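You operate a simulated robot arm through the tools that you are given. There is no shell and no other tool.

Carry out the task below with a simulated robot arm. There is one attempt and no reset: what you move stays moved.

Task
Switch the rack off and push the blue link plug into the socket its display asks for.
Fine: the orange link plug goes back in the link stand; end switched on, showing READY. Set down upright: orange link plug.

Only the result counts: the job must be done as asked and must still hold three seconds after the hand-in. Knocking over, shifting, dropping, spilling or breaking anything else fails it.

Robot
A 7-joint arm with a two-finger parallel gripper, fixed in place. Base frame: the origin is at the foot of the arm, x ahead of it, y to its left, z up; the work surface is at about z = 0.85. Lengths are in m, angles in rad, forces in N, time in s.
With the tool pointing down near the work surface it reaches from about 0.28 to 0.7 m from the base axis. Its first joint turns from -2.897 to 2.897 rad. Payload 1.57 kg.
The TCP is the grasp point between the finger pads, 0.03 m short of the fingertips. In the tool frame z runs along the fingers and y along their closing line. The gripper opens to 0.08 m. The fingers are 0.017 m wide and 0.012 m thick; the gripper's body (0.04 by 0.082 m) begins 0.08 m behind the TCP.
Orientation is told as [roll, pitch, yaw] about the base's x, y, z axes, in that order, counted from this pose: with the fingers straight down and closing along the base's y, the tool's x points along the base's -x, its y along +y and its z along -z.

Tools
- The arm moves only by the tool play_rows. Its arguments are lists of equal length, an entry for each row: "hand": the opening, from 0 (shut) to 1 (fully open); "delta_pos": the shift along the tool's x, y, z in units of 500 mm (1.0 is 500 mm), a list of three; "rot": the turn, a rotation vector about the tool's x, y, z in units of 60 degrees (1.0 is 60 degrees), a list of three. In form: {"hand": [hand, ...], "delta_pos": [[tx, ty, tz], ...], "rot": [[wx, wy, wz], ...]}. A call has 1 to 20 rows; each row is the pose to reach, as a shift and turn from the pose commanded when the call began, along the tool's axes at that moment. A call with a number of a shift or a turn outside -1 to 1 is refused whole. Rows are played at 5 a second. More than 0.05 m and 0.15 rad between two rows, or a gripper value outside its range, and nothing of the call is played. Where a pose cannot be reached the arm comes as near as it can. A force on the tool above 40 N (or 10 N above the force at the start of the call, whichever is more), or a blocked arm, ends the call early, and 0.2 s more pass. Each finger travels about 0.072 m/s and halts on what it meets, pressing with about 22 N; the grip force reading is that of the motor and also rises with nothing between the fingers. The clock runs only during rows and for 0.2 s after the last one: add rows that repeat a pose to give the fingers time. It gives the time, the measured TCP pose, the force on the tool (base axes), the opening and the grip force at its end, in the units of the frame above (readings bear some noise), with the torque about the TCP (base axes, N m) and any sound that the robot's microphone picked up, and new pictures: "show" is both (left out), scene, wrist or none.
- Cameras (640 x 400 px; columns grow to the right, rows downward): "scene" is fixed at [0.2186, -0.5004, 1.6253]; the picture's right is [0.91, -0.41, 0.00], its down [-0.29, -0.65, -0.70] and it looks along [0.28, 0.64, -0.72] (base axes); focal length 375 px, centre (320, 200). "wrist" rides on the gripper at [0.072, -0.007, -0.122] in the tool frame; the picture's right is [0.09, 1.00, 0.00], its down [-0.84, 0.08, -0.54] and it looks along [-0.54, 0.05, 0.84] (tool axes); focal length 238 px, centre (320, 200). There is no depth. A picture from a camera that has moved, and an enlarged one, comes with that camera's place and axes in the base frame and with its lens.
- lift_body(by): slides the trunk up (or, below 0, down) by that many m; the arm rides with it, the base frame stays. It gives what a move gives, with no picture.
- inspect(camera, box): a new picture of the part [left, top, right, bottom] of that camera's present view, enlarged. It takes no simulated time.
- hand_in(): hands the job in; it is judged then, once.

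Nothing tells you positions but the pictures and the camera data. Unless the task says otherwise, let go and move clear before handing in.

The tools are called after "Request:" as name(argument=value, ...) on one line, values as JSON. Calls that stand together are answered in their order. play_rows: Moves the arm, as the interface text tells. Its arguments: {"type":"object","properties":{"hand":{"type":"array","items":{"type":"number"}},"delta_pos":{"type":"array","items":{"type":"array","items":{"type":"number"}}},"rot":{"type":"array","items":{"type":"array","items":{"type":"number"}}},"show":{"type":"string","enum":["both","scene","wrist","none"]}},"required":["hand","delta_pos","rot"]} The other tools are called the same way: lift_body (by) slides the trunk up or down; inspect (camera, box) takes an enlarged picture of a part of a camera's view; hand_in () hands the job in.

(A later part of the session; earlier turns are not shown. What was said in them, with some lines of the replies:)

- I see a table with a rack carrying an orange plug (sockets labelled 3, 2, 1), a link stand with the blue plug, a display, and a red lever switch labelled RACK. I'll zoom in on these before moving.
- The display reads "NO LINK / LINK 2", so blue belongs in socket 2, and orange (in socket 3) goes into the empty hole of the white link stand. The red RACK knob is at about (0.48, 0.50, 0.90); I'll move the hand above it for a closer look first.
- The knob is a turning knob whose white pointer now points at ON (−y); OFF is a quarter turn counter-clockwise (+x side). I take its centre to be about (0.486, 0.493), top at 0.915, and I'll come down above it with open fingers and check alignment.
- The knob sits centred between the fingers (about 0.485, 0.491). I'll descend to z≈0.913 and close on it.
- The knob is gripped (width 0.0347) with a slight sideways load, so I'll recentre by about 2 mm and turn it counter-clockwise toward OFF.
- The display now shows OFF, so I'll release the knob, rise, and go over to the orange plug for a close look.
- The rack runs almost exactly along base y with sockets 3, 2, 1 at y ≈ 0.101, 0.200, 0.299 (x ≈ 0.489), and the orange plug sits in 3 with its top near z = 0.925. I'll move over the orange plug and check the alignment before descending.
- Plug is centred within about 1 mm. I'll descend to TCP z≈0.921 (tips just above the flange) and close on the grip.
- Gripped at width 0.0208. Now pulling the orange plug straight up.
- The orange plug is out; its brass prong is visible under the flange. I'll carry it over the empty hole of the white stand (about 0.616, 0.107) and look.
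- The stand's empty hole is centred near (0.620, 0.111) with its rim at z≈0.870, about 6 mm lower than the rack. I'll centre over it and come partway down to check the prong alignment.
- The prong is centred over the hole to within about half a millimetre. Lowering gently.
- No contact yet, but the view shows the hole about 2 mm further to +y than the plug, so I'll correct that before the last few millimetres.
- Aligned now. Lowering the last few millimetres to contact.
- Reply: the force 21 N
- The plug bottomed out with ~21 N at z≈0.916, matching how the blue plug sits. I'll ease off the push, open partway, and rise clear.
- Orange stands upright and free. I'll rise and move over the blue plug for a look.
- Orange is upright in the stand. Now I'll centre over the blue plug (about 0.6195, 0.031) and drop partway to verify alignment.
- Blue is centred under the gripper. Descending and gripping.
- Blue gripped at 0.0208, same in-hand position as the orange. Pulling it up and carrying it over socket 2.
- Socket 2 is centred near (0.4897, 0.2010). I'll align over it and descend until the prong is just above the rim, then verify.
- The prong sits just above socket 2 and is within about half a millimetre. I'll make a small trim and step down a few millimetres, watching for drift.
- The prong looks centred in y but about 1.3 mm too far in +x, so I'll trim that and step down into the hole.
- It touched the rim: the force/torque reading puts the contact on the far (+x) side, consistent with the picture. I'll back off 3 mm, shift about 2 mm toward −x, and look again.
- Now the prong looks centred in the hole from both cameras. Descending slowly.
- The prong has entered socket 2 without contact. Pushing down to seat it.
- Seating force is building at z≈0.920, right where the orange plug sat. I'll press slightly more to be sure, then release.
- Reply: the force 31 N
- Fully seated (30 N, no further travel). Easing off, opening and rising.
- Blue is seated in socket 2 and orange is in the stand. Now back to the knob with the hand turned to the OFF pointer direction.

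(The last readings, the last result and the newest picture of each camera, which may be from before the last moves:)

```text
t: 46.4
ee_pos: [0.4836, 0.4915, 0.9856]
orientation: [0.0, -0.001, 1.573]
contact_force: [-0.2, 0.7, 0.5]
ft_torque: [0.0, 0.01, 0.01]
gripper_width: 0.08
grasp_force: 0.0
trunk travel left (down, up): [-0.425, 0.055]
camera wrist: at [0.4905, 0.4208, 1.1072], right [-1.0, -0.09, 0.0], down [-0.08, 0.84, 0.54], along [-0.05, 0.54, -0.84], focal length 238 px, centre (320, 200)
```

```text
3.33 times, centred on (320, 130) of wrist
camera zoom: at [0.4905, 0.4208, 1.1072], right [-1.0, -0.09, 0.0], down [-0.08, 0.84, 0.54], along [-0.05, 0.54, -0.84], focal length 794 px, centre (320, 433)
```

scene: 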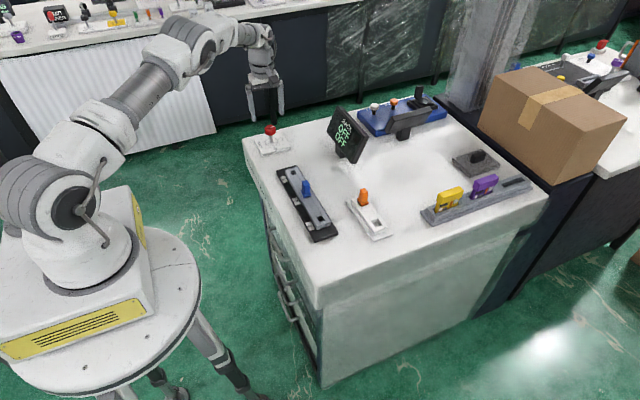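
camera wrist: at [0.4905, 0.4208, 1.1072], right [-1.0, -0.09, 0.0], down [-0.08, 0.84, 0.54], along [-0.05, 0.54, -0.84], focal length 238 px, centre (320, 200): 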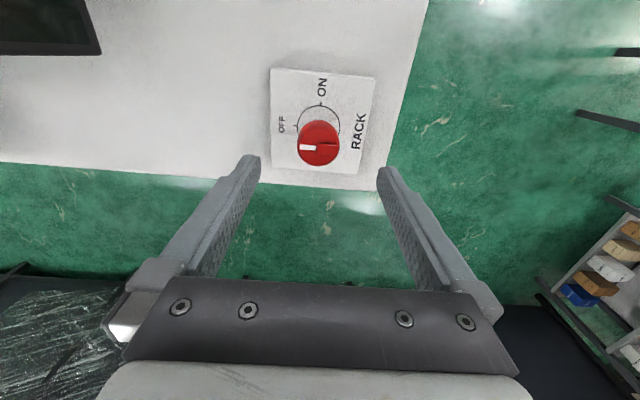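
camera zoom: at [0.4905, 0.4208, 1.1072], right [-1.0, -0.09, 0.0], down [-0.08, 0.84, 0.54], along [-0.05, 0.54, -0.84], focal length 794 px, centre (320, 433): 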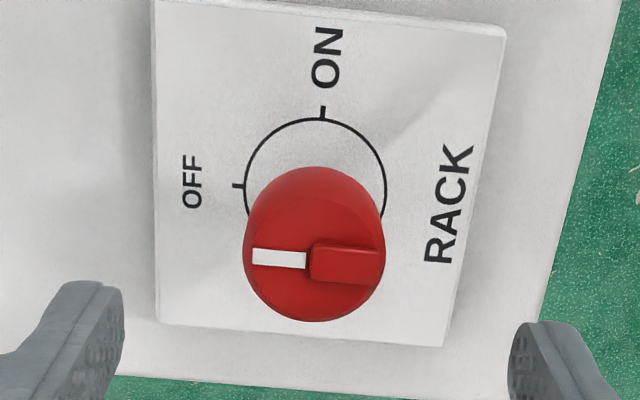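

The knob is centred under the hand with its pointer at OFF. Descending and gripping it.

Request:
play_rows(hand=[1, 1, 1, 0.3, 0.3, 0.3, 0.3, 0.3], delta_pos=[[0.002, -0.0034, 0.07], [0.002, -0.0034, 0.146], [0.002, -0.0034, 0.146], [0.002, -0.0034, 0.146], [0.002, -0.0034, 0.146], [0.002, -0.0034, 0.146], [0.002, -0.0034, 0.146], [0.002, -0.0034, 0.146]], rot=[[0, 0, 0], [0, 0, 0], [0, 0, 0], [0, 0, 0], [0, 0, 0], [0, 0, 0], [0, 0, 0], [0, 0, 0]], show="wrist")

```text
t: 48.2
ee_pos: [0.4852, 0.4884, 0.9156]
orientation: [0.0, 0.0, 1.571]
contact_force: [-3.6, -1.9, -2.1]
ft_torque: [0.38, -0.13, -0.01]
gripper_width: 0.035
grasp_force: 42.2
trunk travel left (down, up): [-0.425, 0.055]
camera wrist: at [0.4922, 0.4175, 1.0366], right [-1.0, -0.09, 0.0], down [-0.08, 0.84, 0.54], along [-0.05, 0.54, -0.84], focal length 238 px, centre (320, 200)
```

wrist: 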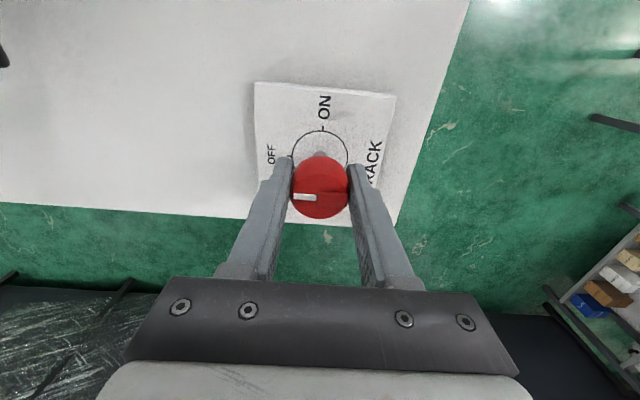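

Gripped. Turning clockwise back to ON.

Request:
play_rows(hand=[0.3, 0.3, 0.3, 0.3, 0.3, 0.3, 0.3, 0.3, 0.3, 0.3], delta_pos=[[-0.003, 0, 0], [-0.003, 0, 0], [-0.003, 0, 0], [-0.003, 0, 0], [-0.003, 0, 0], [-0.003, 0, 0], [-0.003, 0, 0], [-0.003, 0, 0], [-0.003, 0, 0], [-0.003, 0, 0]], rot=[[0, 0, 0], [0, 0, 0.125], [0, 0, 0.25], [0, 0, 0.375], [0, 0, 0.5], [0, 0, 0.625], [0, 0, 0.75], [0, 0, 0.875], [0, 0, 1.0], [0, 0, 1.0]], show="wrist")

```text
t: 50.4
ee_pos: [0.4838, 0.4901, 0.9145]
orientation: [0.002, 0.002, 0.522]
contact_force: [-12.9, -18.2, 4.2]
ft_torque: [-0.22, 0.92, -0.02]
gripper_width: 0.0351
grasp_force: 41.9
trunk travel left (down, up): [-0.425, 0.055]
camera wrist: at [0.4253, 0.4489, 1.0368], right [-0.58, 0.82, 0.0], down [0.69, 0.49, 0.54], along [0.44, 0.31, -0.84], focal length 238 px, centre (320, 200)
```

wrist: 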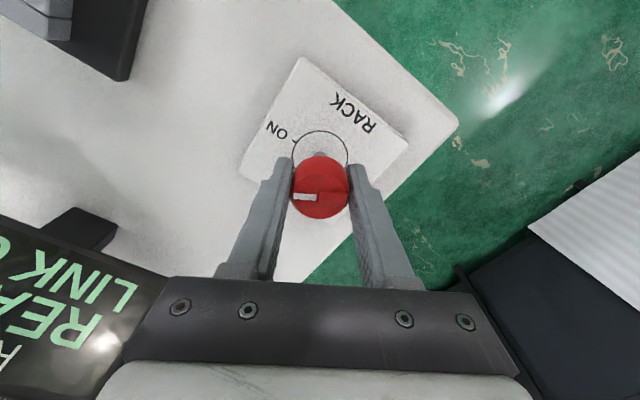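

The display already reads READY. I'll relieve the sideways load and finish the turn to the ON mark.

Request:
play_rows(hand=[0.3, 0.3, 0.3, 0.3, 0.3, 0.3], delta_pos=[[0.004, -0.002, 0], [0.004, -0.002, 0], [0.004, -0.002, 0], [0.004, -0.002, 0], [0.004, -0.002, 0], [0.004, -0.002, 0]], rot=[[0, 0, 0.1], [0, 0, 0.2], [0, 0, 0.3], [0, 0, 0.4], [0, 0, 0.5], [0, 0, 0.5]])

Request:
inspect(camera="scene", box=[310, 95, 390, 170])

```text
t: 51.8
ee_pos: [0.4839, 0.4894, 0.9151]
orientation: [0.003, 0.0, 0.0]
contact_force: [-7.0, -5.8, 0.4]
ft_torque: [0.11, -0.99, 0.0]
gripper_width: 0.0348
grasp_force: 41.9
trunk travel left (down, up): [-0.425, 0.055]
camera wrist: at [0.4118, 0.4843, 1.0365], right [-0.09, 1.0, 0.0], down [0.84, 0.08, 0.54], along [0.54, 0.05, -0.84], focal length 238 px, centre (320, 200)
```

scene: 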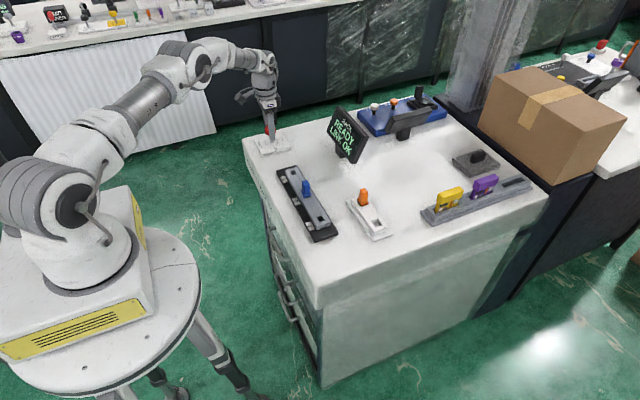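
wrist: 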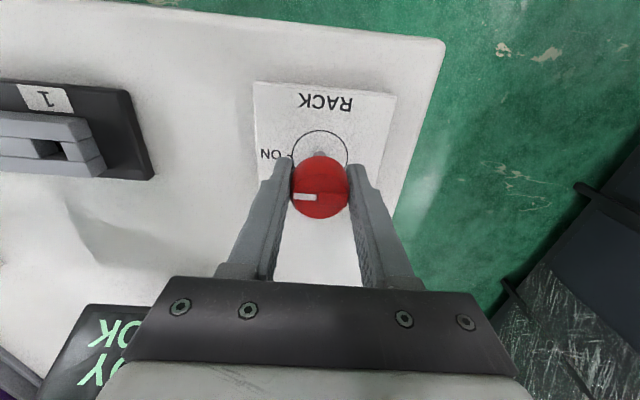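

```text
5.33 times, centred on (350, 132) of scene
camera zoom: at [0.2186, -0.5004, 1.6253], right [0.91, -0.41, 0.0], down [-0.29, -0.65, -0.7], along [0.28, 0.64, -0.72], focal length 2001 px, centre (160, 560)
```

zoom: 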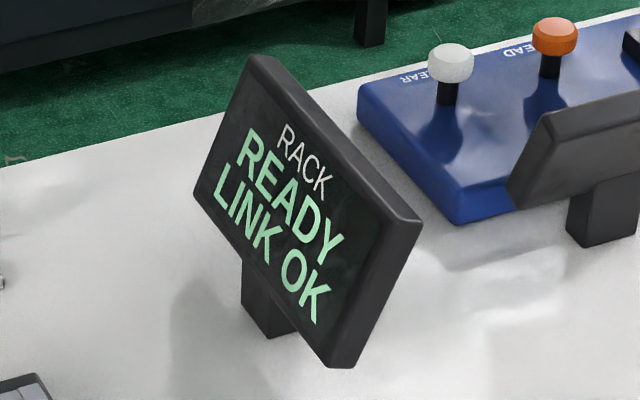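

The display shows "READY / LINK OK". Releasing the knob and rising clear, then I'll recheck both plugs.

Request:
play_rows(hand=[1, 1, 1, 1, 1, 1, 1, 1, 1, 1], delta_pos=[[0, 0, 0], [0, 0, 0], [0, 0, 0], [0, 0, -0.09], [0, 0, -0.18], [0, 0, -0.27], [0, 0, -0.36], [0, -0.08, -0.4], [0, -0.16, -0.4], [0, -0.16, -0.4]], rot=[[0, 0, 0], [0, 0, 0], [0, 0, 0], [0, 0, 0], [0, 0, 0], [0, 0, 0], [0, 0, 0], [0, 0, 0], [0, 0, 0], [0, 0, 0]])

Request:
inspect(camera="scene", box=[335, 170, 400, 245])

Request:
inspect(camera="scene", box=[245, 100, 375, 215])

Request:
inspect(camera="wrist", box=[0, 40, 400, 290])

```text
t: 54.0
ee_pos: [0.4825, 0.4127, 1.1163]
orientation: [0.001, 0.0, 0.001]
contact_force: [-0.1, -0.2, 0.6]
ft_torque: [0.02, -0.03, 0.01]
gripper_width: 0.08
grasp_force: 0.2
trunk travel left (down, up): [-0.425, 0.055]
camera wrist: at [0.4091, 0.4074, 1.2379], right [-0.09, 1.0, 0.0], down [0.84, 0.08, 0.54], along [0.54, 0.05, -0.84], focal length 238 px, centre (320, 200)
```

scene: 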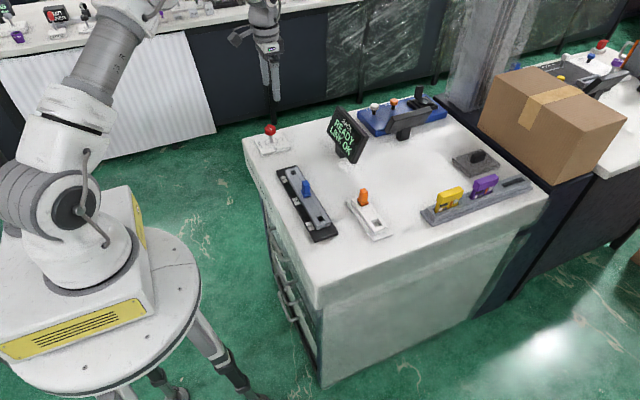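
wrist: 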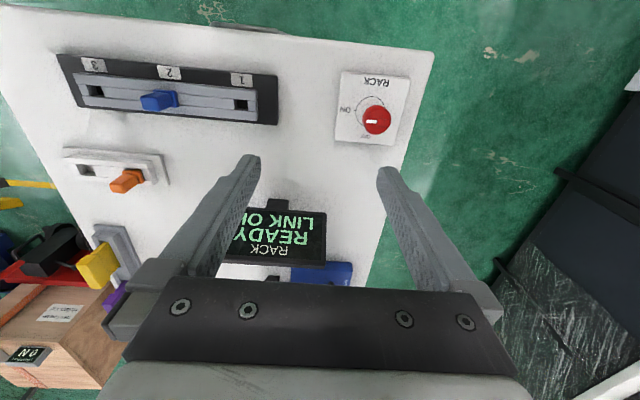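

```text
5.33 times, centred on (368, 208) of scene
camera zoom: at [0.2186, -0.5004, 1.6253], right [0.91, -0.41, 0.0], down [-0.29, -0.65, -0.7], along [0.28, 0.64, -0.72], focal length 2001 px, centre (67, 160)
```

zoom: 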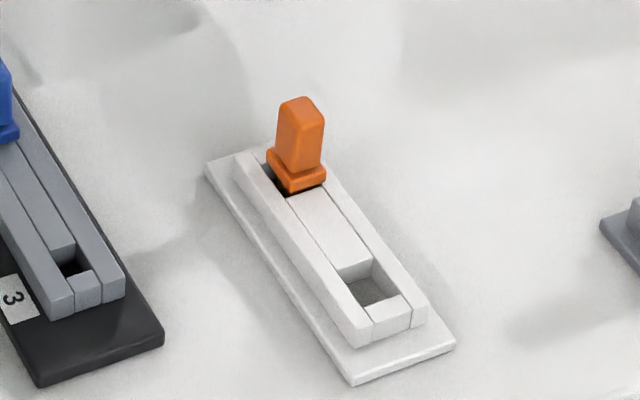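

```text
3.48 times, centred on (310, 158) of scene
camera zoom: at [0.2186, -0.5004, 1.6253], right [0.91, -0.41, 0.0], down [-0.29, -0.65, -0.7], along [0.28, 0.64, -0.72], focal length 1305 px, centre (355, 348)
```

zoom: 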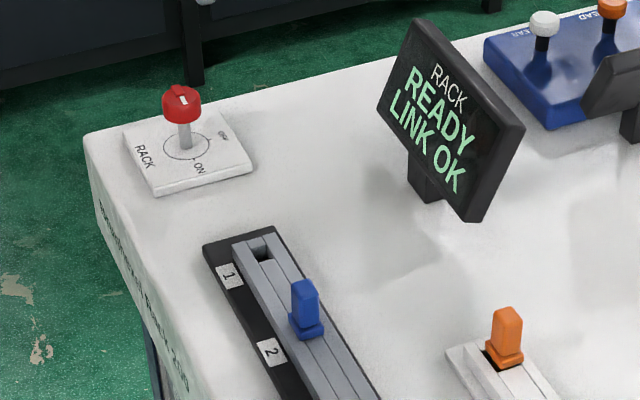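

```text
1.60 times, centred on (200, 165) of wrist
camera zoom: at [0.4091, 0.4074, 1.2379], right [-0.09, 1.0, 0.0], down [0.84, 0.08, 0.54], along [0.54, 0.05, -0.84], focal length 381 px, centre (512, 256)
```

zoom: 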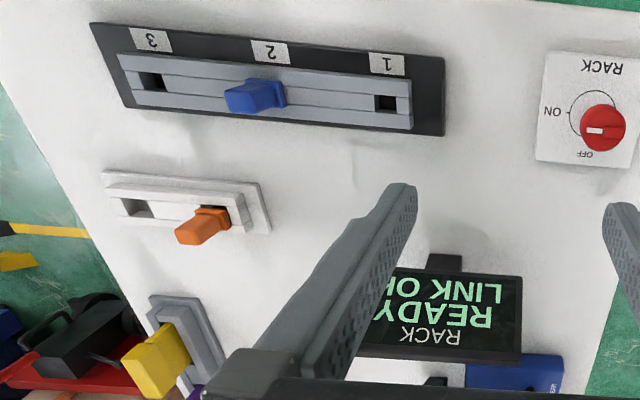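

Everything checks out: the knob points to ON, the display reads READY / LINK OK, blue is seated in socket 2, orange stands upright in the link stand, and the hand is clear. Handing in.

Request:
hand_in()

```text
The job is handed in.
```

The job is handed in. At hand-in the rack was switched on and its display showed "READY / LINK OK".

- **Blue plug:** it is fully seated in socket 2, the one the display asked for. It took two tries, because the first touched the socket rim and I had to realign.
- **Orange plug:** I moved it from socket 3 to the empty hole of the link stand. It stands upright, perhaps 1–2 mm off the hole's centre.
- **Rack switch:** I turned it off before moving either plug, and back on once both were in place.

The gripper was open and clear of everything, and I saw nothing else moved or knocked.
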